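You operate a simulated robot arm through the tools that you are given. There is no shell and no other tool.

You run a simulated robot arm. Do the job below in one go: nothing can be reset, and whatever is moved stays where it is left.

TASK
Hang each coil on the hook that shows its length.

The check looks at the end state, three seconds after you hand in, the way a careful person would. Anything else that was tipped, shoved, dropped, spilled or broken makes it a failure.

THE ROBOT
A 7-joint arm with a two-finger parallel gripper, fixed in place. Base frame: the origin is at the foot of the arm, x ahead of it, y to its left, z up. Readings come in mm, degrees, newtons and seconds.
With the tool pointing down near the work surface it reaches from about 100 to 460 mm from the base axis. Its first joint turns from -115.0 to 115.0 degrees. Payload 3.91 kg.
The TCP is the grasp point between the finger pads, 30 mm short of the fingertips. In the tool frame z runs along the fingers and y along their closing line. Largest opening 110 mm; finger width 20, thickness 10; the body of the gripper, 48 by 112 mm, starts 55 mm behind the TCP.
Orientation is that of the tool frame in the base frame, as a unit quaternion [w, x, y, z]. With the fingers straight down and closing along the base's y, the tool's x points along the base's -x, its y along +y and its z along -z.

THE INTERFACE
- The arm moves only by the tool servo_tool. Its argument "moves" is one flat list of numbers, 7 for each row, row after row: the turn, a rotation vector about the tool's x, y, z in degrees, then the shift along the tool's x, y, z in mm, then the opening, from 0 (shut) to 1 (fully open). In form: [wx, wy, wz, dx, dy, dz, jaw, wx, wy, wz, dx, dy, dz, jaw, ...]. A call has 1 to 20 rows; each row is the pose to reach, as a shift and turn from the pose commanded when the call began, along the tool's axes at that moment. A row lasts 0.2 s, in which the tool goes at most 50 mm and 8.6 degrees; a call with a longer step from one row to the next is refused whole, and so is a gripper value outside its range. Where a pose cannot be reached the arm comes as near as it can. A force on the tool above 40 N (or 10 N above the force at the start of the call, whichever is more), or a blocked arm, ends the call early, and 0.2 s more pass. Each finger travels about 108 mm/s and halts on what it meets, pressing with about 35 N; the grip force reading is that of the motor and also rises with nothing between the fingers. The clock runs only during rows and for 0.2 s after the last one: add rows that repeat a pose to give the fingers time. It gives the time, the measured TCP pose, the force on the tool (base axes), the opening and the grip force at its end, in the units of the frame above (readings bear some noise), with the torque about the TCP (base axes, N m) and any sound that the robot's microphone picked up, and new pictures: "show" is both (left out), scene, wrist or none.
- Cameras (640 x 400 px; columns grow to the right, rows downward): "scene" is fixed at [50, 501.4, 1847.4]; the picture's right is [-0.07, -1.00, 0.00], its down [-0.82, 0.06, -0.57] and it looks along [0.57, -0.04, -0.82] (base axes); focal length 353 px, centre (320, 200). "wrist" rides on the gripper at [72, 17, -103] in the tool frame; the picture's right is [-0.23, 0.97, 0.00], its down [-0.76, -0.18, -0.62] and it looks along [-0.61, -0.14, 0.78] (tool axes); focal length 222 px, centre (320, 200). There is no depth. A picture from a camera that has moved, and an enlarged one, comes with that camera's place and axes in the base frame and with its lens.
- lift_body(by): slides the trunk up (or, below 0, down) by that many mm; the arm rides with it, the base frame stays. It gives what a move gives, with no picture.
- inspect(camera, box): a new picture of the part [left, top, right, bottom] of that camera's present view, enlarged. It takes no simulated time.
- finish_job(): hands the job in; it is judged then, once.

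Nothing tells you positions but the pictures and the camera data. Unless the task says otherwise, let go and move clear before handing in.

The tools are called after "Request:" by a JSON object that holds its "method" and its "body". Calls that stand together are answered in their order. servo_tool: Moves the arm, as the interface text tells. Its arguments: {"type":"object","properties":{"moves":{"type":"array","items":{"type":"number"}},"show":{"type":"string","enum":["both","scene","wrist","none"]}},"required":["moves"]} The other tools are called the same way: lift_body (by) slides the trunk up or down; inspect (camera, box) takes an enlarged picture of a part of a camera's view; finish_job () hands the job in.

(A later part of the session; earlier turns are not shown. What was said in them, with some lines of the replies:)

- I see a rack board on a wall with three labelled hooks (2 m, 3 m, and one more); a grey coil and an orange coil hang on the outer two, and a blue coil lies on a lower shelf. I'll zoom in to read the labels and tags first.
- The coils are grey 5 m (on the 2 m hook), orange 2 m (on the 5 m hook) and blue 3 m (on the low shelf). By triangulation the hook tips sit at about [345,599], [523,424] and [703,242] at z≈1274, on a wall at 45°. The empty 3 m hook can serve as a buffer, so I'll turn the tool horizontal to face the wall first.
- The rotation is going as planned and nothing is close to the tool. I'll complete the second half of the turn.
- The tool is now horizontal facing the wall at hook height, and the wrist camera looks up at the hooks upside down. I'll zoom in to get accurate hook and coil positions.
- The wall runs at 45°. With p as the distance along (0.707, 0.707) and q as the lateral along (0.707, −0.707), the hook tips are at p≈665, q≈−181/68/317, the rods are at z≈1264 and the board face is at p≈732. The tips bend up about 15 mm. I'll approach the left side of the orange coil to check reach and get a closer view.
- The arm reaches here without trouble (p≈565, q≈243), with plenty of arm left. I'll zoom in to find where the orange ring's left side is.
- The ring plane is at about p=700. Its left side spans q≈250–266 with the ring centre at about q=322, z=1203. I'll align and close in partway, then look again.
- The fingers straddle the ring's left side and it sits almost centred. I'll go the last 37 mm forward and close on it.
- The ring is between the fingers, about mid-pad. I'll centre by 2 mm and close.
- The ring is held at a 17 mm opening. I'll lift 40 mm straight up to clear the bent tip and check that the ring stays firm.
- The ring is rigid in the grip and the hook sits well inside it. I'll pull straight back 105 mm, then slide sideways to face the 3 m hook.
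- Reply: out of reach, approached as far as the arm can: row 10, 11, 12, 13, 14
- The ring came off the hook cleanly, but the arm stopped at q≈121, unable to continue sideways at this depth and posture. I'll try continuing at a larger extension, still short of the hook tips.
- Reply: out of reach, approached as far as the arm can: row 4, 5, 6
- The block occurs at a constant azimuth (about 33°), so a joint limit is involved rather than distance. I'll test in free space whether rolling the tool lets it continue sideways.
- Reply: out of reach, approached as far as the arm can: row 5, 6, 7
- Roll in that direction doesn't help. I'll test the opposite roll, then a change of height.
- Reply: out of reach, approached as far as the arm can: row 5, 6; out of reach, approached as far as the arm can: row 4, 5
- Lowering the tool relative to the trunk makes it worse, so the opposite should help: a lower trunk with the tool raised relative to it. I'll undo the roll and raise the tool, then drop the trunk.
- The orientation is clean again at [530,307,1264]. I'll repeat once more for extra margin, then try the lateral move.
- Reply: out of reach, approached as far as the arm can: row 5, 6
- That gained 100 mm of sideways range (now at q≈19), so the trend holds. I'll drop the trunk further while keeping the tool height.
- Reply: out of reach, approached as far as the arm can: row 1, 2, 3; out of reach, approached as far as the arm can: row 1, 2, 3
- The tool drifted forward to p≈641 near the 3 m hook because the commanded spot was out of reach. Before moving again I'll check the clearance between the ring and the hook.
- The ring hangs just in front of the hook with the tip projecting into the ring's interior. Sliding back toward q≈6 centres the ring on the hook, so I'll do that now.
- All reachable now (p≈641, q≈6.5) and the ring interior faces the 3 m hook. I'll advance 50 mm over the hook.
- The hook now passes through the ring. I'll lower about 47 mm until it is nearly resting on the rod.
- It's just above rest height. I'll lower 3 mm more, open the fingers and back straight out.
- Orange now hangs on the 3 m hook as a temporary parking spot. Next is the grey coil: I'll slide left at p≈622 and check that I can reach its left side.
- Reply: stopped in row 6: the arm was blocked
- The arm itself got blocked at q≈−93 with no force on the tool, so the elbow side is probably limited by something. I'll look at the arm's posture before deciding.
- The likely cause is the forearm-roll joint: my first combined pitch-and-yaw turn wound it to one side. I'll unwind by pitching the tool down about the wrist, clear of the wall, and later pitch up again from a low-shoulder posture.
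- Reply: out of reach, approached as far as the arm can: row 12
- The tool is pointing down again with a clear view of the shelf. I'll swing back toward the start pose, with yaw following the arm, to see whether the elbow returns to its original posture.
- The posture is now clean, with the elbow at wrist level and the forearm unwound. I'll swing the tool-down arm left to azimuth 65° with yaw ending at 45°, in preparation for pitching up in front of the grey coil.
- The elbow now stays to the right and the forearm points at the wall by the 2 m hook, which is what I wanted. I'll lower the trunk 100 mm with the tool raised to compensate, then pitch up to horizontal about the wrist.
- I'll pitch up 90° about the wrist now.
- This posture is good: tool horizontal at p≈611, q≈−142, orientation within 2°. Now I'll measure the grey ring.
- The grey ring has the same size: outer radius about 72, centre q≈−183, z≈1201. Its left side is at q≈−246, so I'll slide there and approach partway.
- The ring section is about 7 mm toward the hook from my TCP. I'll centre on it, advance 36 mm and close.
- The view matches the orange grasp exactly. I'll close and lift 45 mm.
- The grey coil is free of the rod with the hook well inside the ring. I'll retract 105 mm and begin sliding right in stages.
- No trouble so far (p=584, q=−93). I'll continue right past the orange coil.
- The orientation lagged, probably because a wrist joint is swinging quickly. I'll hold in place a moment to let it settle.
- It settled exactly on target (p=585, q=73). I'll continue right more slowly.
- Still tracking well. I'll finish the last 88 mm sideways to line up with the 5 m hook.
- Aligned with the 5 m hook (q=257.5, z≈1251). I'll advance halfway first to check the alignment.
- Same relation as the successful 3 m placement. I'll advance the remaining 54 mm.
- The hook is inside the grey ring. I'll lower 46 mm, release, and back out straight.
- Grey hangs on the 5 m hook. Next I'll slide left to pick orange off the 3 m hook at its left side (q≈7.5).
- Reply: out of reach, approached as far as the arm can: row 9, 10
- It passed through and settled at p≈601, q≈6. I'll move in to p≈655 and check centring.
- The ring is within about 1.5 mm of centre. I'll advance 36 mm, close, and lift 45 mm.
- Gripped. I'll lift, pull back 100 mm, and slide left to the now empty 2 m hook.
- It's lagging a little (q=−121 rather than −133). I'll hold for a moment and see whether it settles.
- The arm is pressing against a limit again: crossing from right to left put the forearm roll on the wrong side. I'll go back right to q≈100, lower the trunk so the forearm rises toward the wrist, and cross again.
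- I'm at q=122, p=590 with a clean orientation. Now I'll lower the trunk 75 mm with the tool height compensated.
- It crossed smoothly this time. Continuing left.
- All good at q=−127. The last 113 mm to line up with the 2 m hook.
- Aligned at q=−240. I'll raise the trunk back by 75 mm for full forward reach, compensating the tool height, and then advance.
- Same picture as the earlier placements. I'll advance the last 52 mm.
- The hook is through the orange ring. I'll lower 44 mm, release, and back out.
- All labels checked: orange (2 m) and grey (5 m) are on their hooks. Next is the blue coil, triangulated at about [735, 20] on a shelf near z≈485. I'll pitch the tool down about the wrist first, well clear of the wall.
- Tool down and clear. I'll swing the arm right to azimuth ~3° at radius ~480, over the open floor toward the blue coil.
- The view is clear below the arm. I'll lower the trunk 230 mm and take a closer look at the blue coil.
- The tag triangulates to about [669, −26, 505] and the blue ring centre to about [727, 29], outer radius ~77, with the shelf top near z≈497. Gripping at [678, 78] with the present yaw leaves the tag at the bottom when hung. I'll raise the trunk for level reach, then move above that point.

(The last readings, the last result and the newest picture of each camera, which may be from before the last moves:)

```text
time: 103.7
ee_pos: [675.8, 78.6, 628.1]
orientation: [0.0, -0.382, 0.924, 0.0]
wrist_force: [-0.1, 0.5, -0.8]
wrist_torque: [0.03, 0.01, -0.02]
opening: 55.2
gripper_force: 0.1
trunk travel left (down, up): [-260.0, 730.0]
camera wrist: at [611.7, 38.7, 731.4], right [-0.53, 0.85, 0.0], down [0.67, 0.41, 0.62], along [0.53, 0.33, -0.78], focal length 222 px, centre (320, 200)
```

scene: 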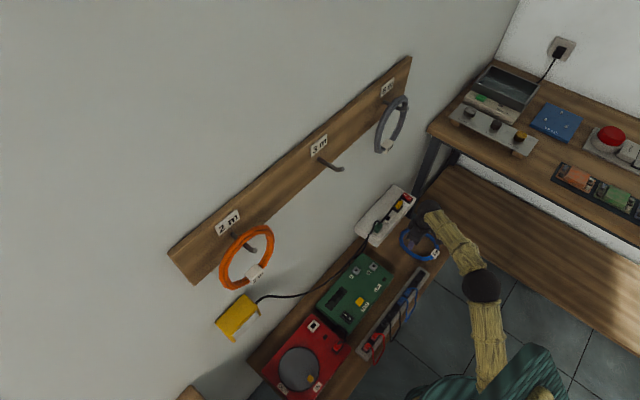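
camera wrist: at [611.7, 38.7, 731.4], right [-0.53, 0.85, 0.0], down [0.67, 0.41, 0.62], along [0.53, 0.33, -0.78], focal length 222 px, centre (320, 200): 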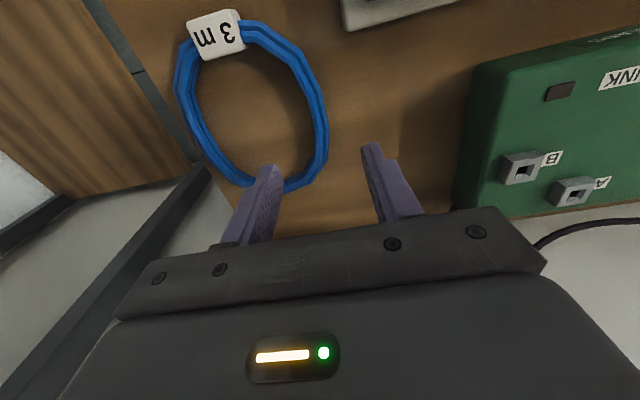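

The ring's near section is 4 mm off-centre. I'll correct that and descend to z≈545, with the fingertips still above the shelf, then look again.

Request:
{"method": "servo_tool", "body": {"moves": [0, 0, 0, 0, -4, 20, 0.5, 0, 0, 0, 0, -4, 45, 0.5, 0, 0, 0, 0, -4, 65, 0.5, 0, 0, 0, 0, -4, 80, 0.5, 0, 0, 0, 0, -4, 80, 0.5]}}

Request:
{"method": "inspect", "body": {"camera": "wrist", "box": [180, 40, 440, 230]}}

Request:
{"method": "inspect", "body": {"camera": "scene", "box": [380, 190, 460, 270]}}

```text
time: 104.9
ee_pos: [678.1, 75.1, 549.6]
orientation: [0.0, -0.382, 0.924, 0.0]
wrist_force: [0.1, 0.5, 0.3]
wrist_torque: [-0.01, 0.03, 0.01]
opening: 55.0
gripper_force: 0.1
trunk travel left (down, up): [-260.0, 730.0]
camera wrist: at [613.7, 34.4, 652.8], right [-0.53, 0.85, 0.0], down [0.67, 0.41, 0.62], along [0.53, 0.33, -0.78], focal length 222 px, centre (320, 200)
```

scene: 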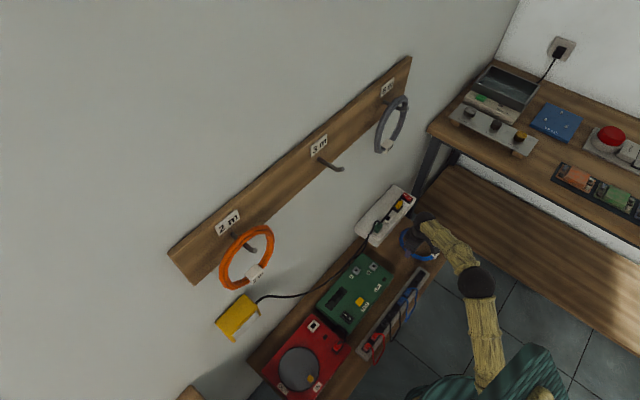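
wrist: 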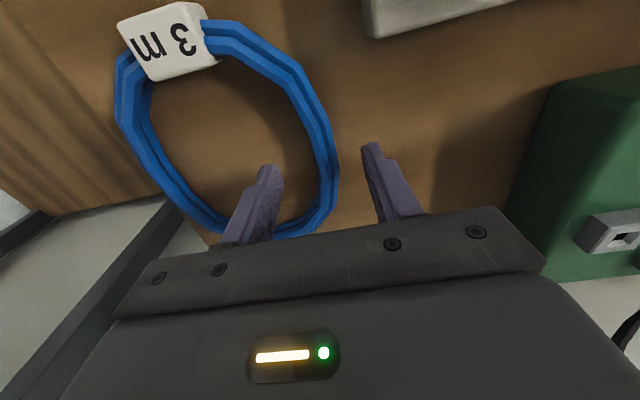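

```text
2.11 times, centred on (310, 135) of wrist
camera zoom: at [613.7, 34.4, 652.8], right [-0.53, 0.85, 0.0], down [0.67, 0.41, 0.62], along [0.53, 0.33, -0.78], focal length 468 px, centre (341, 337)
```

zoom: 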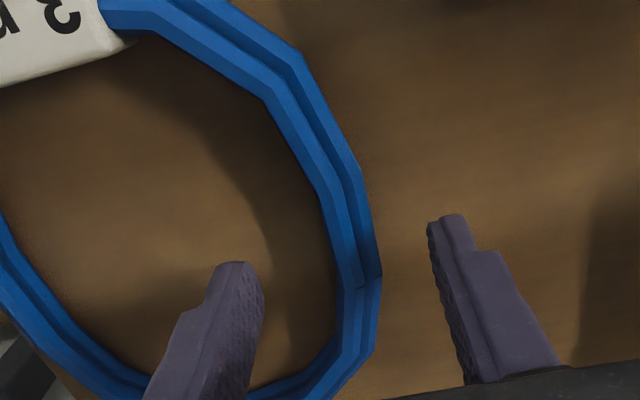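

```text
5.00 times, centred on (420, 230) of scene
camera zoom: at [50.0, 501.4, 1847.4], right [-0.07, -1.0, 0.0], down [-0.82, 0.06, -0.57], along [0.57, -0.04, -0.82], focal length 1763 px, centre (-180, 50)
```

zoom: 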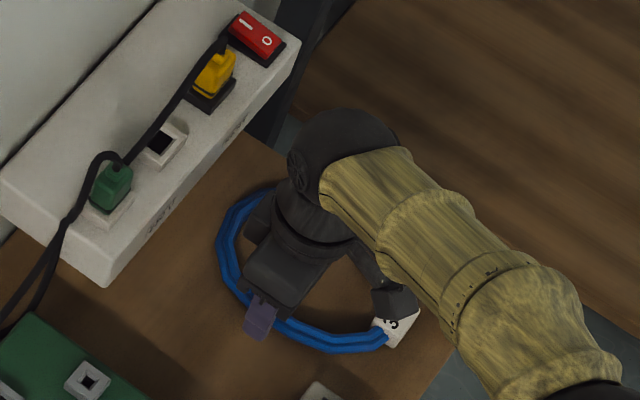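

The view matches the wall grasp at 44 mm standoff, so the ring centre is at z≈505 and the shelf at about 497. I'll descend 17 mm carefully and check for contact.

Request:
{"method": "servo_tool", "body": {"moves": [0, 0, 0, 0, -1, 6, 0.5, 0, 0, 0, 0, -1, 11, 0.5, 0, 0, 0, 0, -1, 14, 0.5, 0, 0, 0, 0, -1, 17, 0.5, 0, 0, 0, 0, -1, 17, 0.5]}}

Request:
{"method": "inspect", "body": {"camera": "wrist", "box": [180, 80, 440, 230]}}

```text
time: 106.1
ee_pos: [678.2, 75.6, 532.2]
orientation: [0.001, -0.382, 0.924, 0.0]
wrist_force: [0.3, -0.6, -0.4]
wrist_torque: [-0.02, -0.03, -0.01]
opening: 54.8
gripper_force: 0.1
trunk travel left (down, up): [-260.0, 730.0]
camera wrist: at [614.1, 34.2, 635.0], right [-0.53, 0.85, 0.0], down [0.67, 0.41, 0.62], along [0.53, 0.33, -0.78], focal length 222 px, centre (320, 200)
```

scene: 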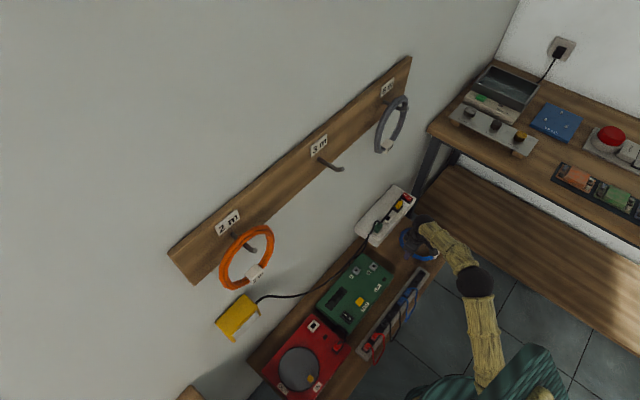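
wrist: 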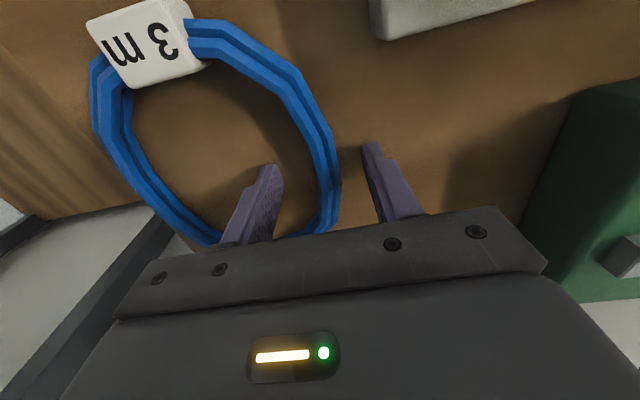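

```text
2.46 times, centred on (310, 155) of wrist
camera zoom: at [614.1, 34.2, 635.0], right [-0.53, 0.85, 0.0], down [0.67, 0.41, 0.62], along [0.53, 0.33, -0.78], focal length 547 px, centre (345, 311)
```

zoom: 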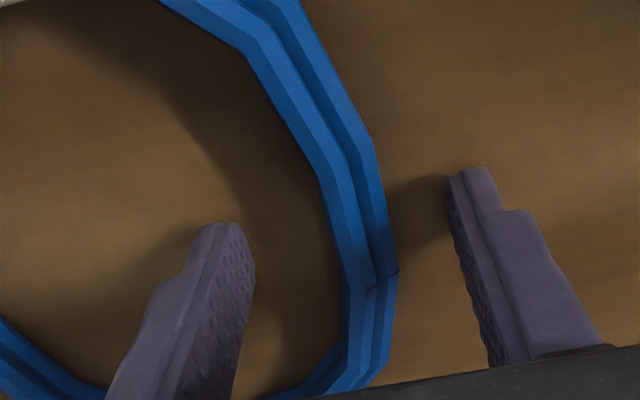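

No contact yet; the finger shadows nearly meet the tips. I'll step down another 5 mm in small increments.

Request:
{"method": "servo_tool", "body": {"moves": [0, 0, 0, 0, -1, 1.5, 0.5, 0, 0, 0, 0, -1, 3, 0.5, 0, 0, 0, 0, -1, 4, 0.5, 0, 0, 0, 0, -1, 5, 0.5, 0, 0, 0, 0, -1, 5, 0.5], "show": "wrist"}}

Request:
{"method": "inspect", "body": {"camera": "wrist", "box": [180, 80, 440, 230]}}

```text
time: 107.3
ee_pos: [679.9, 72.9, 530.3]
orientation: [0.002, -0.382, 0.924, 0.0]
wrist_force: [-3.2, -1.6, 24.4]
wrist_torque: [0.28, 0.77, 0.15]
opening: 55.4
gripper_force: 0.3
trunk travel left (down, up): [-260.0, 730.0]
camera wrist: at [614.5, 32.7, 632.4], right [-0.53, 0.85, 0.0], down [0.66, 0.41, 0.63], along [0.53, 0.33, -0.78], focal length 222 px, centre (320, 200)
```

wrist: 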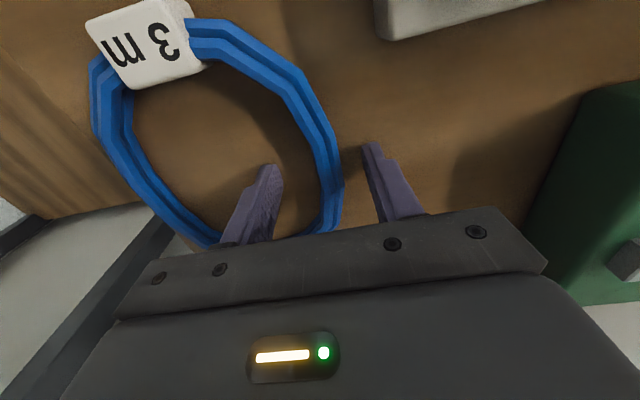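

```text
2.46 times, centred on (310, 155) of wrist
camera zoom: at [614.5, 32.7, 632.4], right [-0.53, 0.85, 0.0], down [0.66, 0.41, 0.63], along [0.53, 0.33, -0.78], focal length 547 px, centre (345, 311)
```

zoom: 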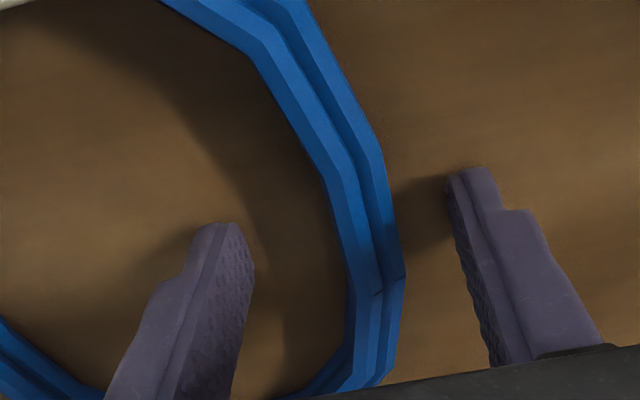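

Light contact with the shelf at TCP z≈530, so the shelf is at z≈500. I'll back off 3.5 mm, centre by 5 mm, and close on the blue ring.

Request:
{"method": "servo_tool", "body": {"moves": [0, 0, 0, 0, 0, -3.5, 0.5, 0, 0, 0, 0, 3, -3.5, 0.5, 0, 0, 0, 0, 5, -3.5, 0.5, 0, 0, 0, 0, 5, -3.5, 0.4, 0, 0, 0, 0, 5, -3.5, 0.25, 0, 0, 0, 0, 5, -3.5, 0.15, 0, 0, 0, 0, 5, -3.5, 0, 0, 0, 0, 0, 5, -3.5, 0, 0, 0, 0, 0, 5, -3.5, 0]}}

Request:
{"method": "inspect", "body": {"camera": "wrist", "box": [180, 80, 440, 230]}}

```text
time: 109.3
ee_pos: [677.5, 78.0, 530.2]
orientation: [-0.001, -0.382, 0.924, 0.001]
wrist_force: [-0.7, -0.2, 0.6]
wrist_torque: [0.01, 0.08, -0.03]
opening: 17.0
gripper_force: 34.7
trunk travel left (down, up): [-260.0, 730.0]
camera wrist: at [611.4, 36.4, 632.8], right [-0.53, 0.85, 0.0], down [0.67, 0.41, 0.62], along [0.53, 0.33, -0.78], focal length 222 px, centre (320, 200)
```

scene: 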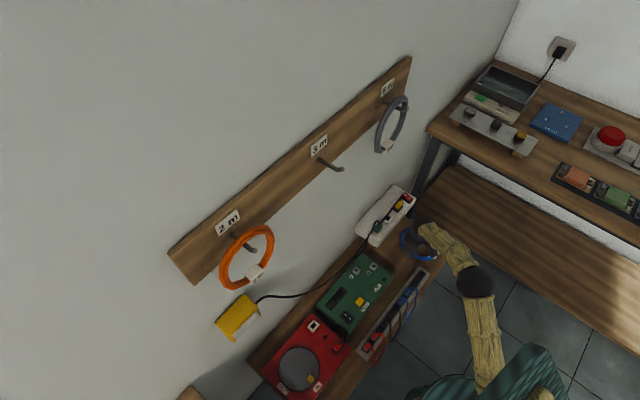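
wrist: 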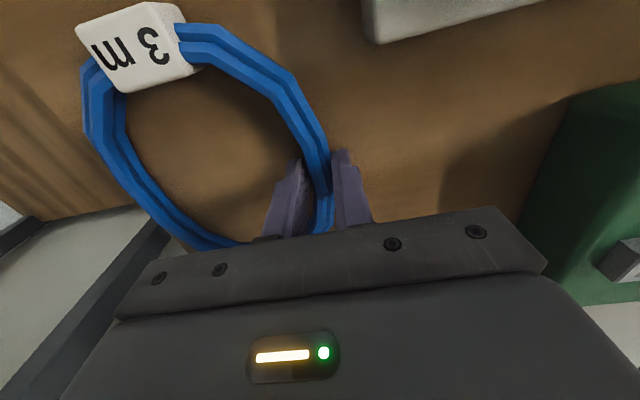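

```text
2.46 times, centred on (310, 155) of wrist
camera zoom: at [611.4, 36.4, 632.8], right [-0.53, 0.85, 0.0], down [0.67, 0.41, 0.62], along [0.53, 0.33, -0.78], focal length 547 px, centre (345, 311)
```

zoom: 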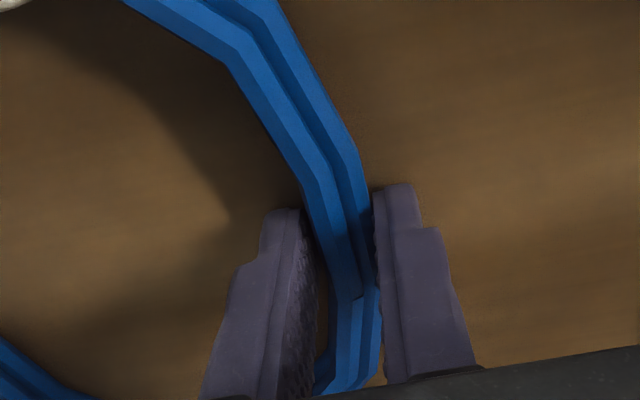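

Gripped at 17 mm, the same section as the others. I'll lift slowly and check for any twist.

Request:
{"method": "servo_tool", "body": {"moves": [0, 0, 0, 0, 0, -5, 0, 0, 0, 0, 0, 0, -15, 0, 0, 0, 0, 0, 0, -30, 0, 0, 0, 0, 0, 0, -50, 0, 0, 0, 0, 0, 0, -70, 0, 0, 0, 0, 0, 0, -70, 0]}}

```text
time: 110.7
ee_pos: [676.8, 76.4, 601.0]
orientation: [0.001, -0.382, 0.924, 0.0]
wrist_force: [0.1, -0.5, -3.0]
wrist_torque: [0.13, 0.11, -0.02]
opening: 17.0
gripper_force: 35.0
trunk travel left (down, up): [-260.0, 730.0]
camera wrist: at [611.7, 36.9, 703.5], right [-0.53, 0.85, 0.0], down [0.67, 0.41, 0.62], along [0.53, 0.33, -0.78], focal length 222 px, centre (320, 200)
```

scene: 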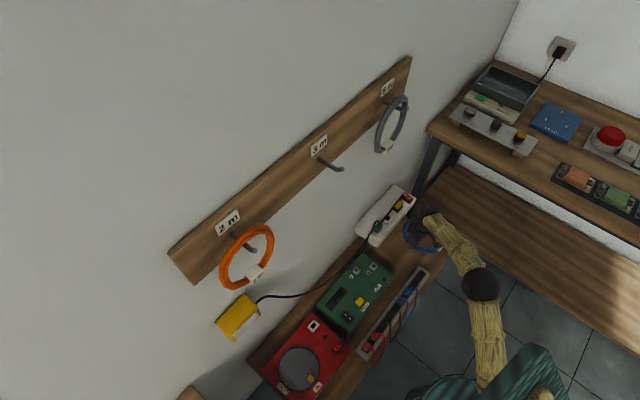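
wrist: 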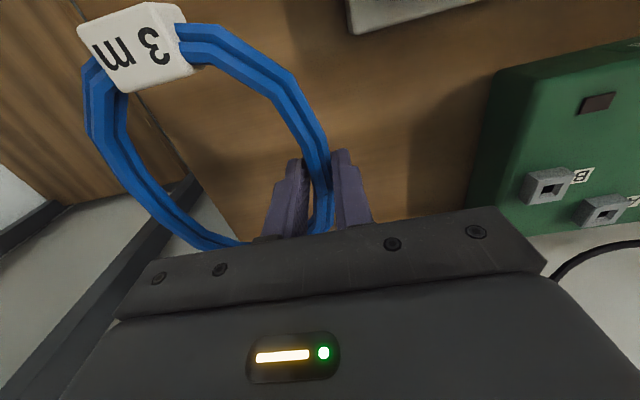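

The ring is held rigidly. I'll retreat over the open floor and swing toward the 3 m hook's direction while rising.

Request:
{"method": "servo_tool", "body": {"moves": [0, 0, 0, 20, 12, -30, 0, 0, 0, 0, 45, 26, -60, 0, 0, 0, 0, 75, 43, -90, 0, 0, 0, 0, 105, 60, -115, 0, 0, 0, 0, 135, 78, -140, 0, 0, 0, 0, 160, 92, -170, 0, 0, 0, 0, 177, 110, -200, 0, 0, 0, 0, 177, 145, -210, 0, 0, 0, 0, 177, 185, -220, 0, 0, 0, 0, 176, 225, -230, 0, 0, 0, 0, 176, 265, -240, 0, 0, 0, 0, 175, 305, -250, 0, 0, 0, 0, 175, 345, -260, 0, 0, 0, 0, 174, 385, -270, 0, 0, 0, 0, 173, 415, -280, 0, 0, 0, 0, 173, 415, -280, 0]}}

```text
time: 114.1
ee_pos: [263.6, 248.9, 880.8]
orientation: [0.0, -0.381, 0.924, 0.0]
wrist_force: [0.1, -0.2, -2.4]
wrist_torque: [0.13, 0.08, 0.0]
opening: 17.2
gripper_force: 34.3
trunk travel left (down, up): [-260.0, 730.0]
camera wrist: at [197.4, 207.8, 983.9], right [-0.53, 0.85, 0.0], down [0.67, 0.41, 0.62], along [0.53, 0.33, -0.78], focal length 222 px, centre (320, 200)
```

scene: 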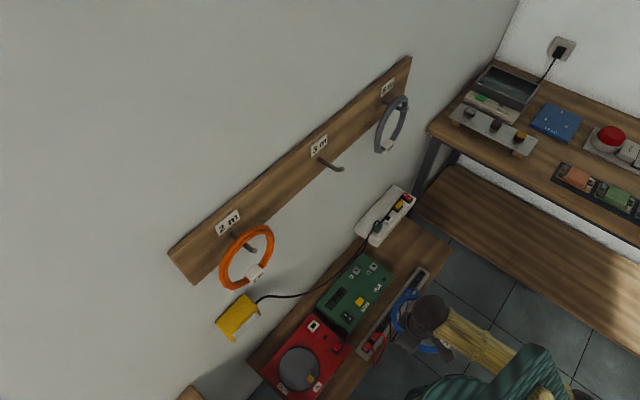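
wrist: 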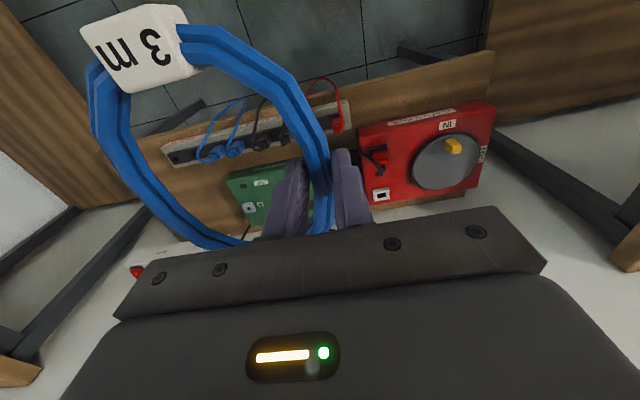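

The coil is steady. I'll raise the trunk 45 mm and the tool 118 mm so the wrist is at hook height, then pitch up.

Request:
{"method": "lift_body", "body": {"by": 45}}

Request:
{"method": "servo_tool", "body": {"moves": [0, 0, 0, 0, 0, -30, 0, 0, 0, 0, 0, 0, -60, 0, 0, 0, 0, 0, 0, -90, 0, 0, 0, 0, 0, 0, -118, 0, 0, 0, 0, 0, 0, -118, 0], "show": "scene"}}

```text
time: 115.0
ee_pos: [263.5, 246.9, 925.8]
orientation: [0.0, -0.382, 0.924, 0.0]
wrist_force: [0.0, -0.9, -2.5]
wrist_torque: [0.12, 0.03, 0.02]
opening: 17.1
gripper_force: 34.7
trunk travel left (down, up): [-305.0, 685.0]
```

```text
time: 116.2
ee_pos: [264.6, 247.8, 1045.7]
orientation: [0.0, -0.382, 0.924, 0.0]
wrist_force: [-0.4, 1.1, -1.3]
wrist_torque: [0.13, 0.02, 0.03]
opening: 17.3
gripper_force: 34.9
trunk travel left (down, up): [-305.0, 685.0]
```

scene: 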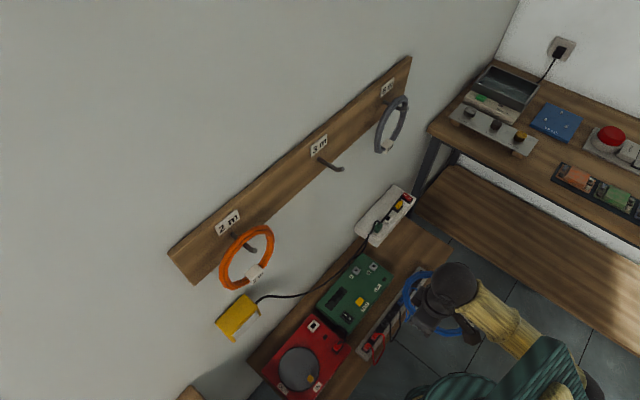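

I'll pitch up 90° about the wrist, ending at p≈568, well short of the hook tip.

Request:
{"method": "servo_tool", "body": {"moves": [0, -8.2, 0, -29, 0, -2, 0, 0, -16.4, 0, -58, 0, -8, 0, 0, -24.5, 0, -85, 0, -19, 0, 0, -32.7, 0, -111, 0, -33, 0, 0, -40.9, 0, -135, 0, -50, 0, 0, -49.1, 0, -156, 0, -71, 0, 0, -57.3, 0, -173, 0, -95, 0, 0, -65.5, 0, -187, 0, -121, 0, 0, -73.6, 0, -198, 0, -148, 0, 0, -81.8, 0, -204, 0, -177, 0, 0, -90, 0, -206, 0, -206, 0, 0, -90, 0, -206, 0, -206, 0]}}

Request:
{"method": "inspect", "body": {"camera": "scene", "box": [290, 110, 430, 250]}}

```text
time: 118.8
ee_pos: [407.0, 393.8, 1249.0]
orientation: [0.654, -0.27, 0.653, 0.27]
wrist_force: [0.6, 0.1, -2.5]
wrist_torque: [0.03, 0.13, -0.01]
opening: 17.3
gripper_force: 35.3
trunk travel left (down, up): [-305.0, 685.0]
camera wrist: at [320.0, 332.0, 1176.2], right [-0.69, 0.69, 0.23], down [-0.32, -0.57, 0.76], along [0.65, 0.45, 0.61], focal length 222 px, centre (320, 200)
```

scene: 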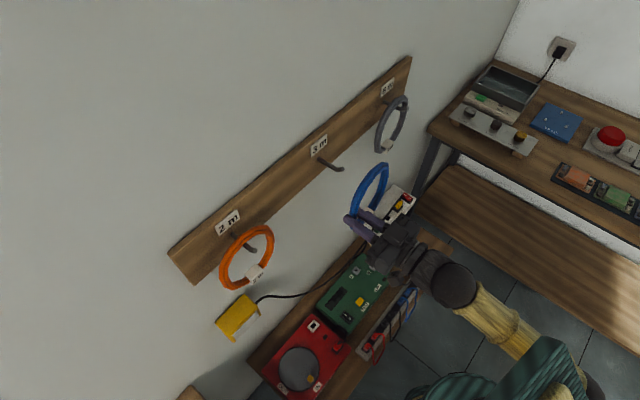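
wrist: 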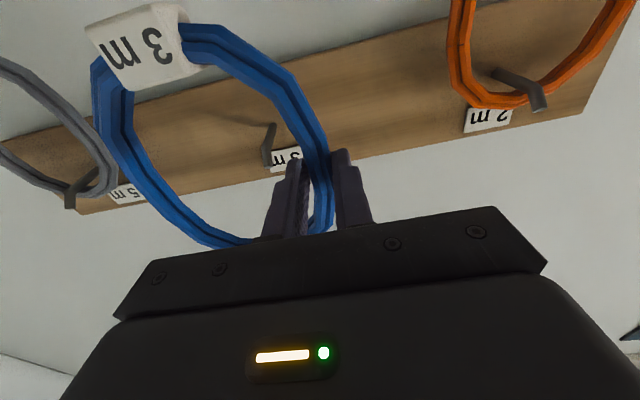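

```text
2.86 times, centred on (360, 180) of scene
camera zoom: at [50.0, 501.4, 1847.4], right [-0.07, -1.0, 0.0], down [-0.82, 0.06, -0.57], along [0.57, -0.04, -0.82], focal length 1008 px, centre (206, 257)
```

zoom: 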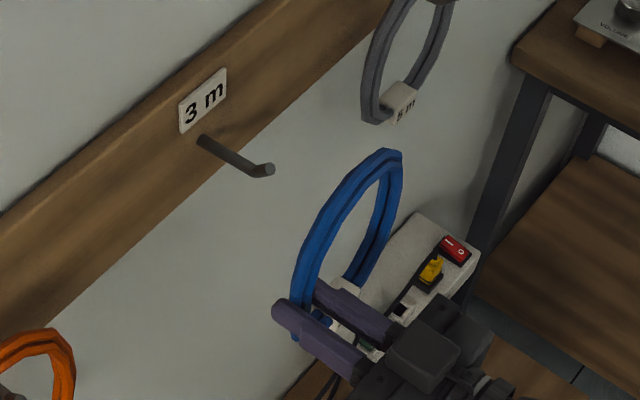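

Blue is held upright facing the 3 m hook (p=566, q=9). I'll raise the trunk 60 mm with compensation for reach, then advance partway.

Request:
{"method": "lift_body", "body": {"by": 60}}

Request:
{"method": "servo_tool", "body": {"moves": [0, 0, 0, 20, 1, 0, 0, 0, 0, 0, 40, 2, 10, 0, 0, 0, 0, 60, 3, 25, 0, 0, 0, 0, 60, 3, 42, 0, 0, 0, 0, 60, 3, 55, 0, 0, 0, 0, 60, 3, 55, 0]}}

Request:
{"method": "inspect", "body": {"camera": "scene", "box": [280, 110, 400, 230]}}

```text
time: 119.8
ee_pos: [407.7, 393.6, 1309.8]
orientation: [0.653, -0.27, 0.654, 0.27]
wrist_force: [0.4, -0.1, -2.0]
wrist_torque: [0.03, 0.14, 0.0]
opening: 17.3
gripper_force: 35.1
trunk travel left (down, up): [-365.0, 625.0]
```

```text
time: 121.2
ee_pos: [443.5, 434.5, 1250.5]
orientation: [0.653, -0.27, 0.654, 0.27]
wrist_force: [0.6, 0.4, -2.5]
wrist_torque: [0.05, 0.11, 0.01]
opening: 17.3
gripper_force: 35.1
trunk travel left (down, up): [-365.0, 625.0]
camera wrist: at [356.5, 373.2, 1176.5], right [-0.69, 0.69, 0.23], down [-0.32, -0.57, 0.76], along [0.65, 0.45, 0.61], focal length 222 px, centre (320, 200)
```

scene: 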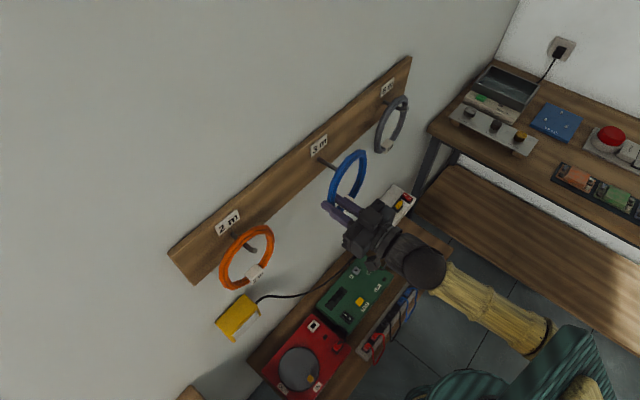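
wrist: 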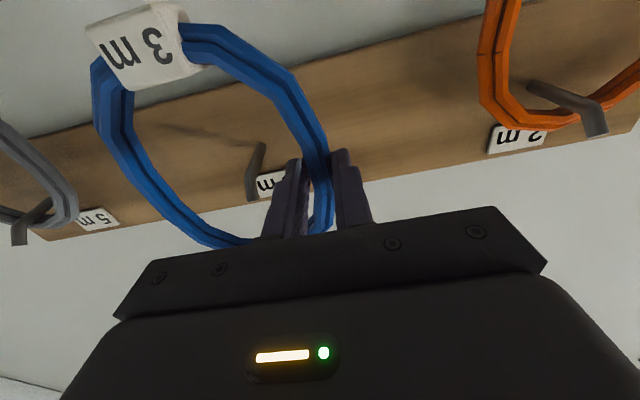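

```text
3.33 times, centred on (340, 170) of scene
camera zoom: at [50.0, 501.4, 1847.4], right [-0.07, -1.0, 0.0], down [-0.82, 0.06, -0.57], along [0.57, -0.04, -0.82], focal length 1175 px, centre (253, 300)
```

zoom: 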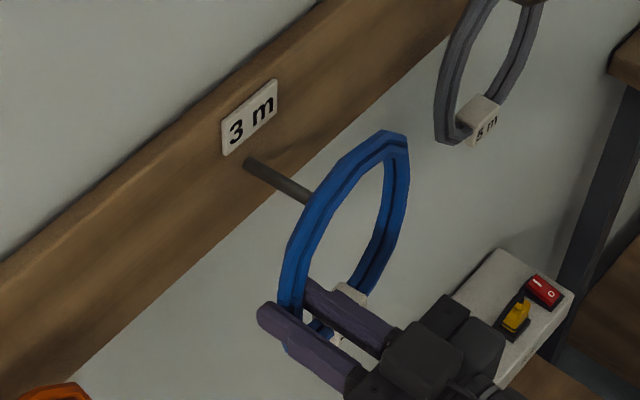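

The same alignment as the earlier good placements. I'll advance the last 54 mm.

Request:
{"method": "servo_tool", "body": {"moves": [0, 0, 0, 0, 0, 10, 0, 0, 0, 0, 0, 0, 22, 0, 0, 0, 0, 0, 0, 36, 0, 0, 0, 0, 0, 0, 48, 0, 0, 0, 0, 0, 0, 54, 0, 0, 0, 0, 0, 0, 54, 0]}}

Request:
{"method": "inspect", "body": {"camera": "scene", "box": [280, 110, 380, 210]}}

```text
time: 122.5
ee_pos: [482.5, 473.8, 1249.7]
orientation: [0.653, -0.27, 0.653, 0.27]
wrist_force: [0.6, 0.5, -2.5]
wrist_torque: [0.05, 0.12, -0.02]
opening: 17.3
gripper_force: 34.6
trunk travel left (down, up): [-365.0, 625.0]
camera wrist: at [394.5, 411.1, 1176.3], right [-0.69, 0.69, 0.23], down [-0.32, -0.57, 0.76], along [0.65, 0.45, 0.61], focal length 222 px, centre (320, 200)
```

scene: 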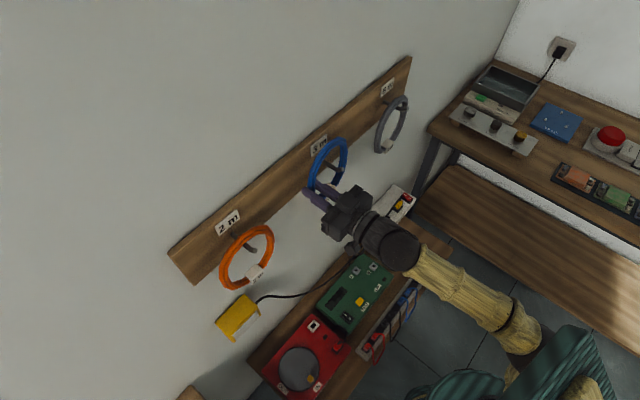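
wrist: 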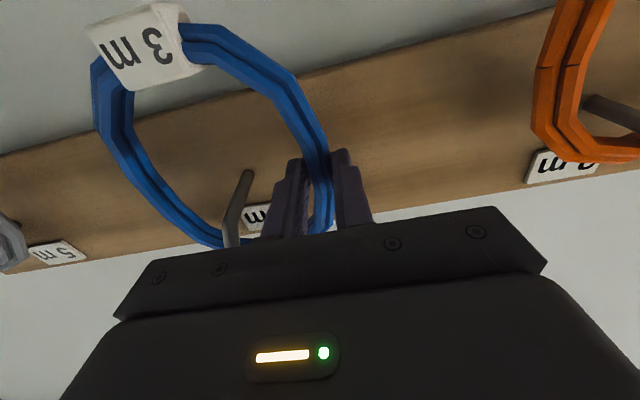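

```text
4.00 times, centred on (330, 160) of scene
camera zoom: at [50.0, 501.4, 1847.4], right [-0.07, -1.0, 0.0], down [-0.82, 0.06, -0.57], along [0.57, -0.04, -0.82], focal length 1410 px, centre (280, 360)
```

zoom: 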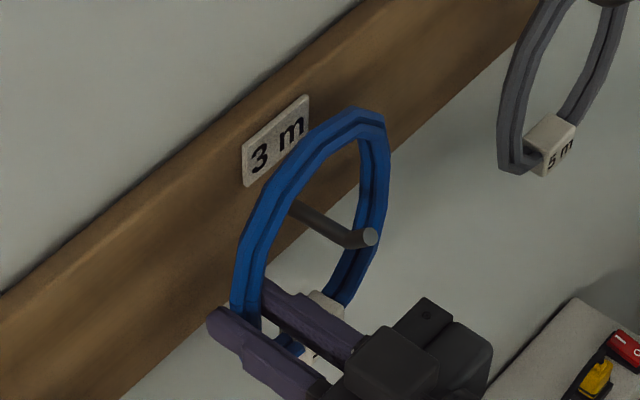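

The hook is through the blue ring. I'll lower in small steps and watch the force.

Request:
{"method": "servo_tool", "body": {"moves": [0, 0, 0, 10, 0, 0, 0, 0, 0, 0, 20, 0, 0, 0, 0, 0, 0, 30, 0, 0, 0, 0, 0, 0, 37, 0, 0, 0, 0, 0, 0, 41, 0, 0, 0, 0, 0, 0, 43, 0, 0, 0, 0, 0, 0, 43, 0, 0, 0]}}

Request:
{"method": "inspect", "body": {"camera": "scene", "box": [280, 120, 380, 220]}}

```text
time: 124.2
ee_pos: [480.6, 472.2, 1206.4]
orientation: [0.654, -0.27, 0.654, 0.27]
wrist_force: [0.3, 0.5, -2.5]
wrist_torque: [0.04, 0.18, 0.01]
opening: 17.0
gripper_force: 35.0
trunk travel left (down, up): [-365.0, 625.0]
camera wrist: at [394.4, 410.9, 1133.6], right [-0.69, 0.69, 0.23], down [-0.32, -0.57, 0.76], along [0.65, 0.45, 0.61], focal length 222 px, centre (320, 200)
```

scene: 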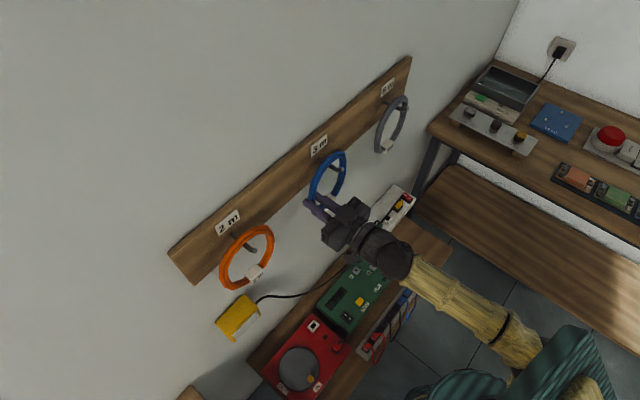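
wrist: 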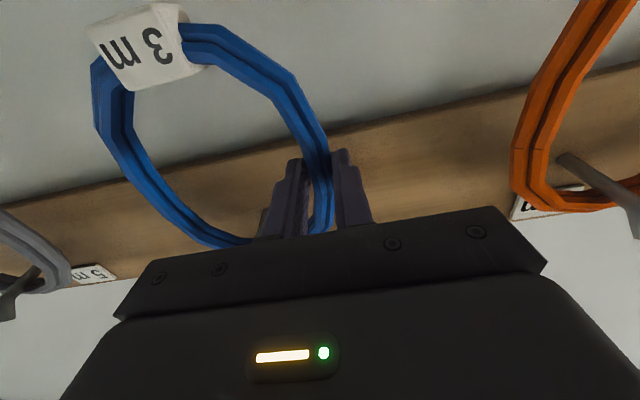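

```text
4.00 times, centred on (330, 170) of scene
camera zoom: at [50.0, 501.4, 1847.4], right [-0.07, -1.0, 0.0], down [-0.82, 0.06, -0.57], along [0.57, -0.04, -0.82], focal length 1410 px, centre (280, 320)
```

zoom: 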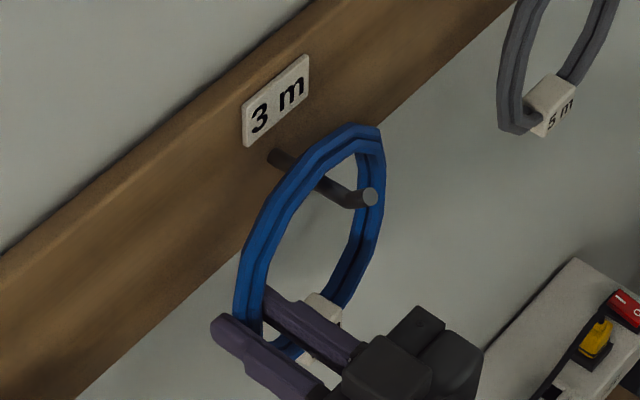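

It's almost resting and its weight is still on the gripper. I'll lower up to 5 mm more until the rod takes it.

Request:
{"method": "servo_tool", "body": {"moves": [0, 0, 0, 1.5, 0, 0, 0, 0, 0, 0, 3, 0, 0, 0, 0, 0, 0, 4, 0, 0, 0, 0, 0, 0, 5, 0, 0, 0, 0, 0, 0, 5, 0, 0, 0], "show": "none"}}

Request:
{"method": "inspect", "body": {"camera": "scene", "box": [290, 130, 370, 210]}}

```text
time: 125.3
ee_pos: [481.8, 468.7, 1204.2]
orientation: [0.655, -0.268, 0.652, 0.271]
wrist_force: [9.4, -3.1, 21.3]
wrist_torque: [-0.4, -0.72, -0.1]
opening: 17.4
gripper_force: 35.1
trunk travel left (down, up): [-365.0, 625.0]
```

```text
5.00 times, centred on (330, 170) of scene
camera zoom: at [50.0, 501.4, 1847.4], right [-0.07, -1.0, 0.0], down [-0.82, 0.06, -0.57], along [0.57, -0.04, -0.82], focal length 1763 px, centre (270, 350)
```

zoom: 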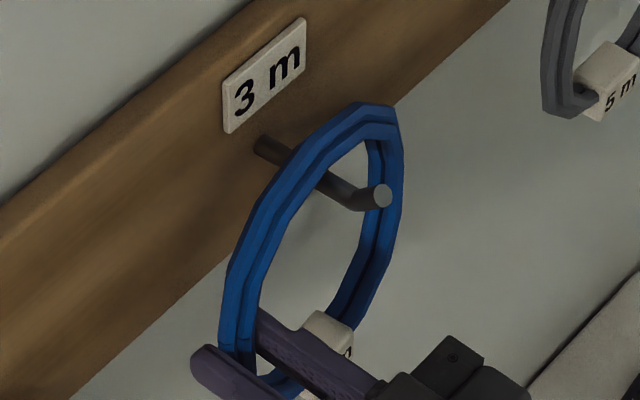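

The ring is seated on the rod (21 N upward). I'll relieve 3 mm, open the fingers, and back out slowly.

Request:
{"method": "servo_tool", "body": {"moves": [0, 0, 0, -2, 0, 0, 0, 0, 0, 0, -3, 0, 0, 0, 0, 0, 0, -3, 0, 0, 0.2, 0, 0, 0, -3, 0, 0, 0.3, 0, 0, 0, -3, 0, 0, 0.4, 0, 0, 0, -3, 0, 0, 0.4, 0, 0, 0, -3, 0, 0, 0.4, 0, 0, 0, -3, 0, -10, 0.4, 0, 0, 0, -3, 0, -30, 0.4, 0, 0, 0, -3, 0, -60, 0.4, 0, 0, 0, -3, 0, -90, 0.4]}}

Request:
{"method": "inspect", "body": {"camera": "scene", "box": [280, 120, 380, 220]}}

```text
time: 127.8
ee_pos: [413.5, 412.3, 1204.1]
orientation: [0.651, -0.269, 0.655, 0.273]
wrist_force: [-0.8, 1.6, 0.4]
wrist_torque: [-0.02, -0.01, -0.19]
opening: 44.1
gripper_force: 0.1
trunk travel left (down, up): [-365.0, 625.0]
camera wrist: at [326.5, 350.3, 1131.3], right [-0.69, 0.69, 0.23], down [-0.31, -0.57, 0.76], along [0.66, 0.45, 0.6], focal length 222 px, centre (320, 200)
```

scene: 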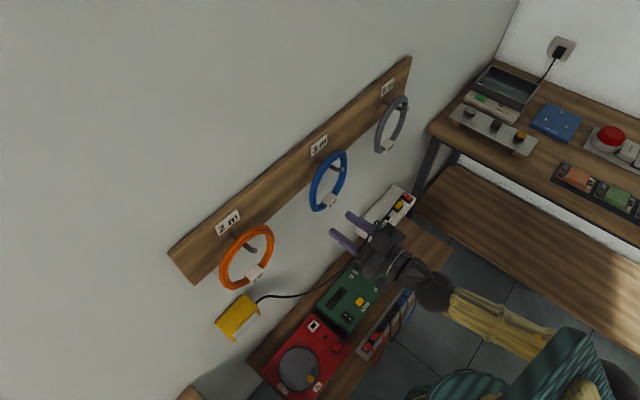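
wrist: 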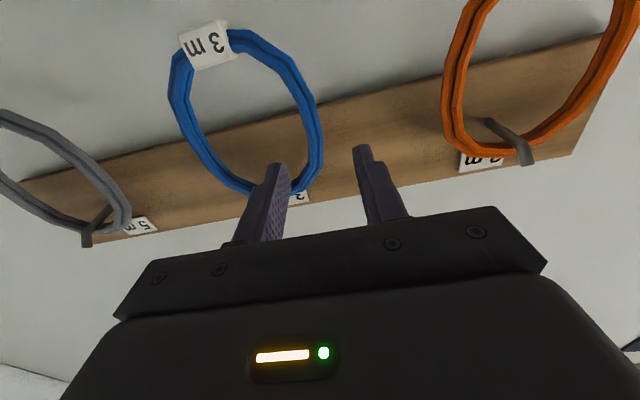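

```text
4.00 times, centred on (330, 170) of scene
camera zoom: at [50.0, 501.4, 1847.4], right [-0.07, -1.0, 0.0], down [-0.82, 0.06, -0.57], along [0.57, -0.04, -0.82], focal length 1410 px, centre (280, 320)
```

zoom: 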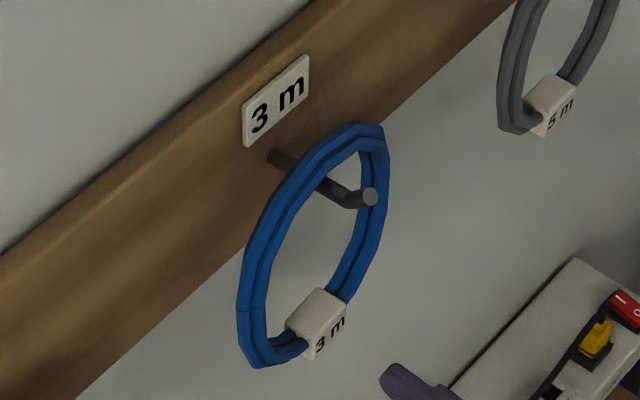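

All three coils are on their matching hooks and the gripper is free. I'll back off a little further and do a final check of the whole scene.

Request:
{"method": "servo_tool", "body": {"moves": [0, 0, 0, 0, 0, -10, 0.4, 0, 0, 0, 0, 0, -25, 0.4, 0, 0, 0, 0, 0, -40, 0.4, 0, 0, 0, 0, 0, -40, 0.4, 0, 0, 0, 0, 0, -40, 0.4]}}

Request:
{"method": "inspect", "body": {"camera": "scene", "box": [200, 60, 420, 300]}}

Request:
{"method": "inspect", "body": {"camera": "scene", "box": [360, 80, 440, 160]}}

Request:
{"method": "inspect", "body": {"camera": "scene", "box": [200, 210, 460, 400]}}

```text
time: 128.9
ee_pos: [390.4, 382.0, 1204.3]
orientation: [0.654, -0.27, 0.653, 0.27]
wrist_force: [0.2, 0.6, -0.5]
wrist_torque: [0.01, -0.03, 0.02]
opening: 44.2
gripper_force: 0.0
trunk travel left (down, up): [-365.0, 625.0]
camera wrist: at [303.8, 319.6, 1130.9], right [-0.69, 0.69, 0.23], down [-0.32, -0.57, 0.76], along [0.65, 0.45, 0.61], focal length 222 px, centre (320, 200)
```

scene: 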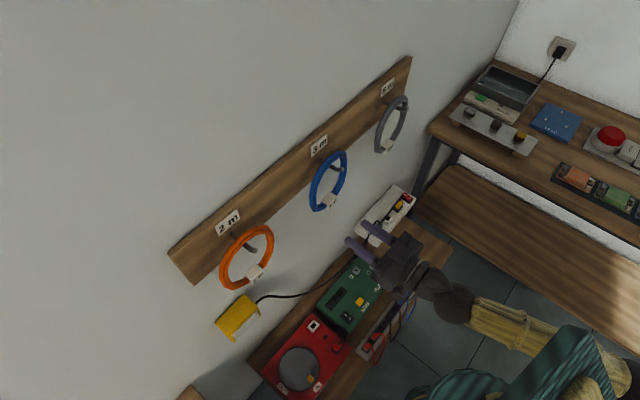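
wrist: 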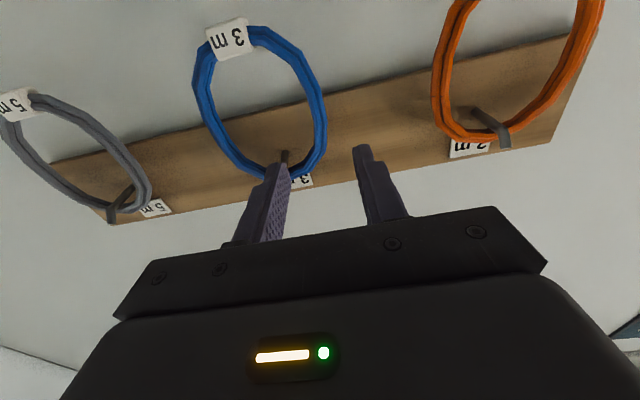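

```text
1.67 times, centred on (310, 180) of scene
camera zoom: at [50.0, 501.4, 1847.4], right [-0.07, -1.0, 0.0], down [-0.82, 0.06, -0.57], along [0.57, -0.04, -0.82], focal length 588 px, centre (337, 233)
```

zoom: 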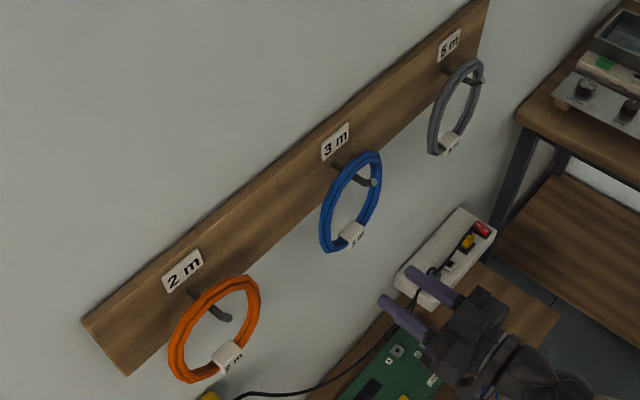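

```text
5.00 times, centred on (400, 120) of scene
camera zoom: at [50.0, 501.4, 1847.4], right [-0.07, -1.0, 0.0], down [-0.82, 0.06, -0.57], along [0.57, -0.04, -0.82], focal length 1763 px, centre (-80, 600)
```

zoom: 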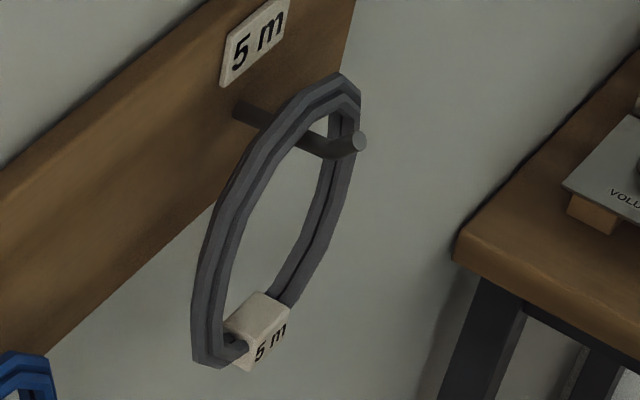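

```text
2.11 times, centred on (330, 305) of scene
camera zoom: at [50.0, 501.4, 1847.4], right [-0.07, -1.0, 0.0], down [-0.82, 0.06, -0.57], along [0.57, -0.04, -0.82], focal length 742 px, centre (299, -21)
```

zoom: 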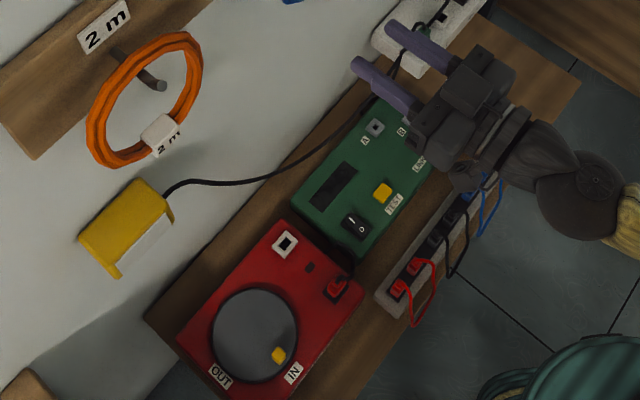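

Orange (2 m), blue (3 m) and grey (5 m) each hang on the hook with their length. Everything else looks untouched and the gripper is clear, so I'm handing in the job.

Request:
{"method": "finish_job", "body": {}}

```text
The job is handed in.
```

All three coils now hang on the hooks that show their lengths, and I've handed the job in. In the last pictures before hand-in, each was seated on its hook with the gripper clear:

| Coil | Started on | Now on |
|---|---|---|
| Orange (2 m) | 5 m hook | 2 m hook |
| Blue (3 m) | low shelf | 3 m hook |
| Grey (5 m) | 2 m hook | 5 m hook |

Nothing else looks moved, tipped or dropped in those pictures. The fingertips pressed the shelf lightly (about 24 N) when I picked up the blue coil. Seating that coil also put about 21 N on its hook. Neither left any visible mark or shift.
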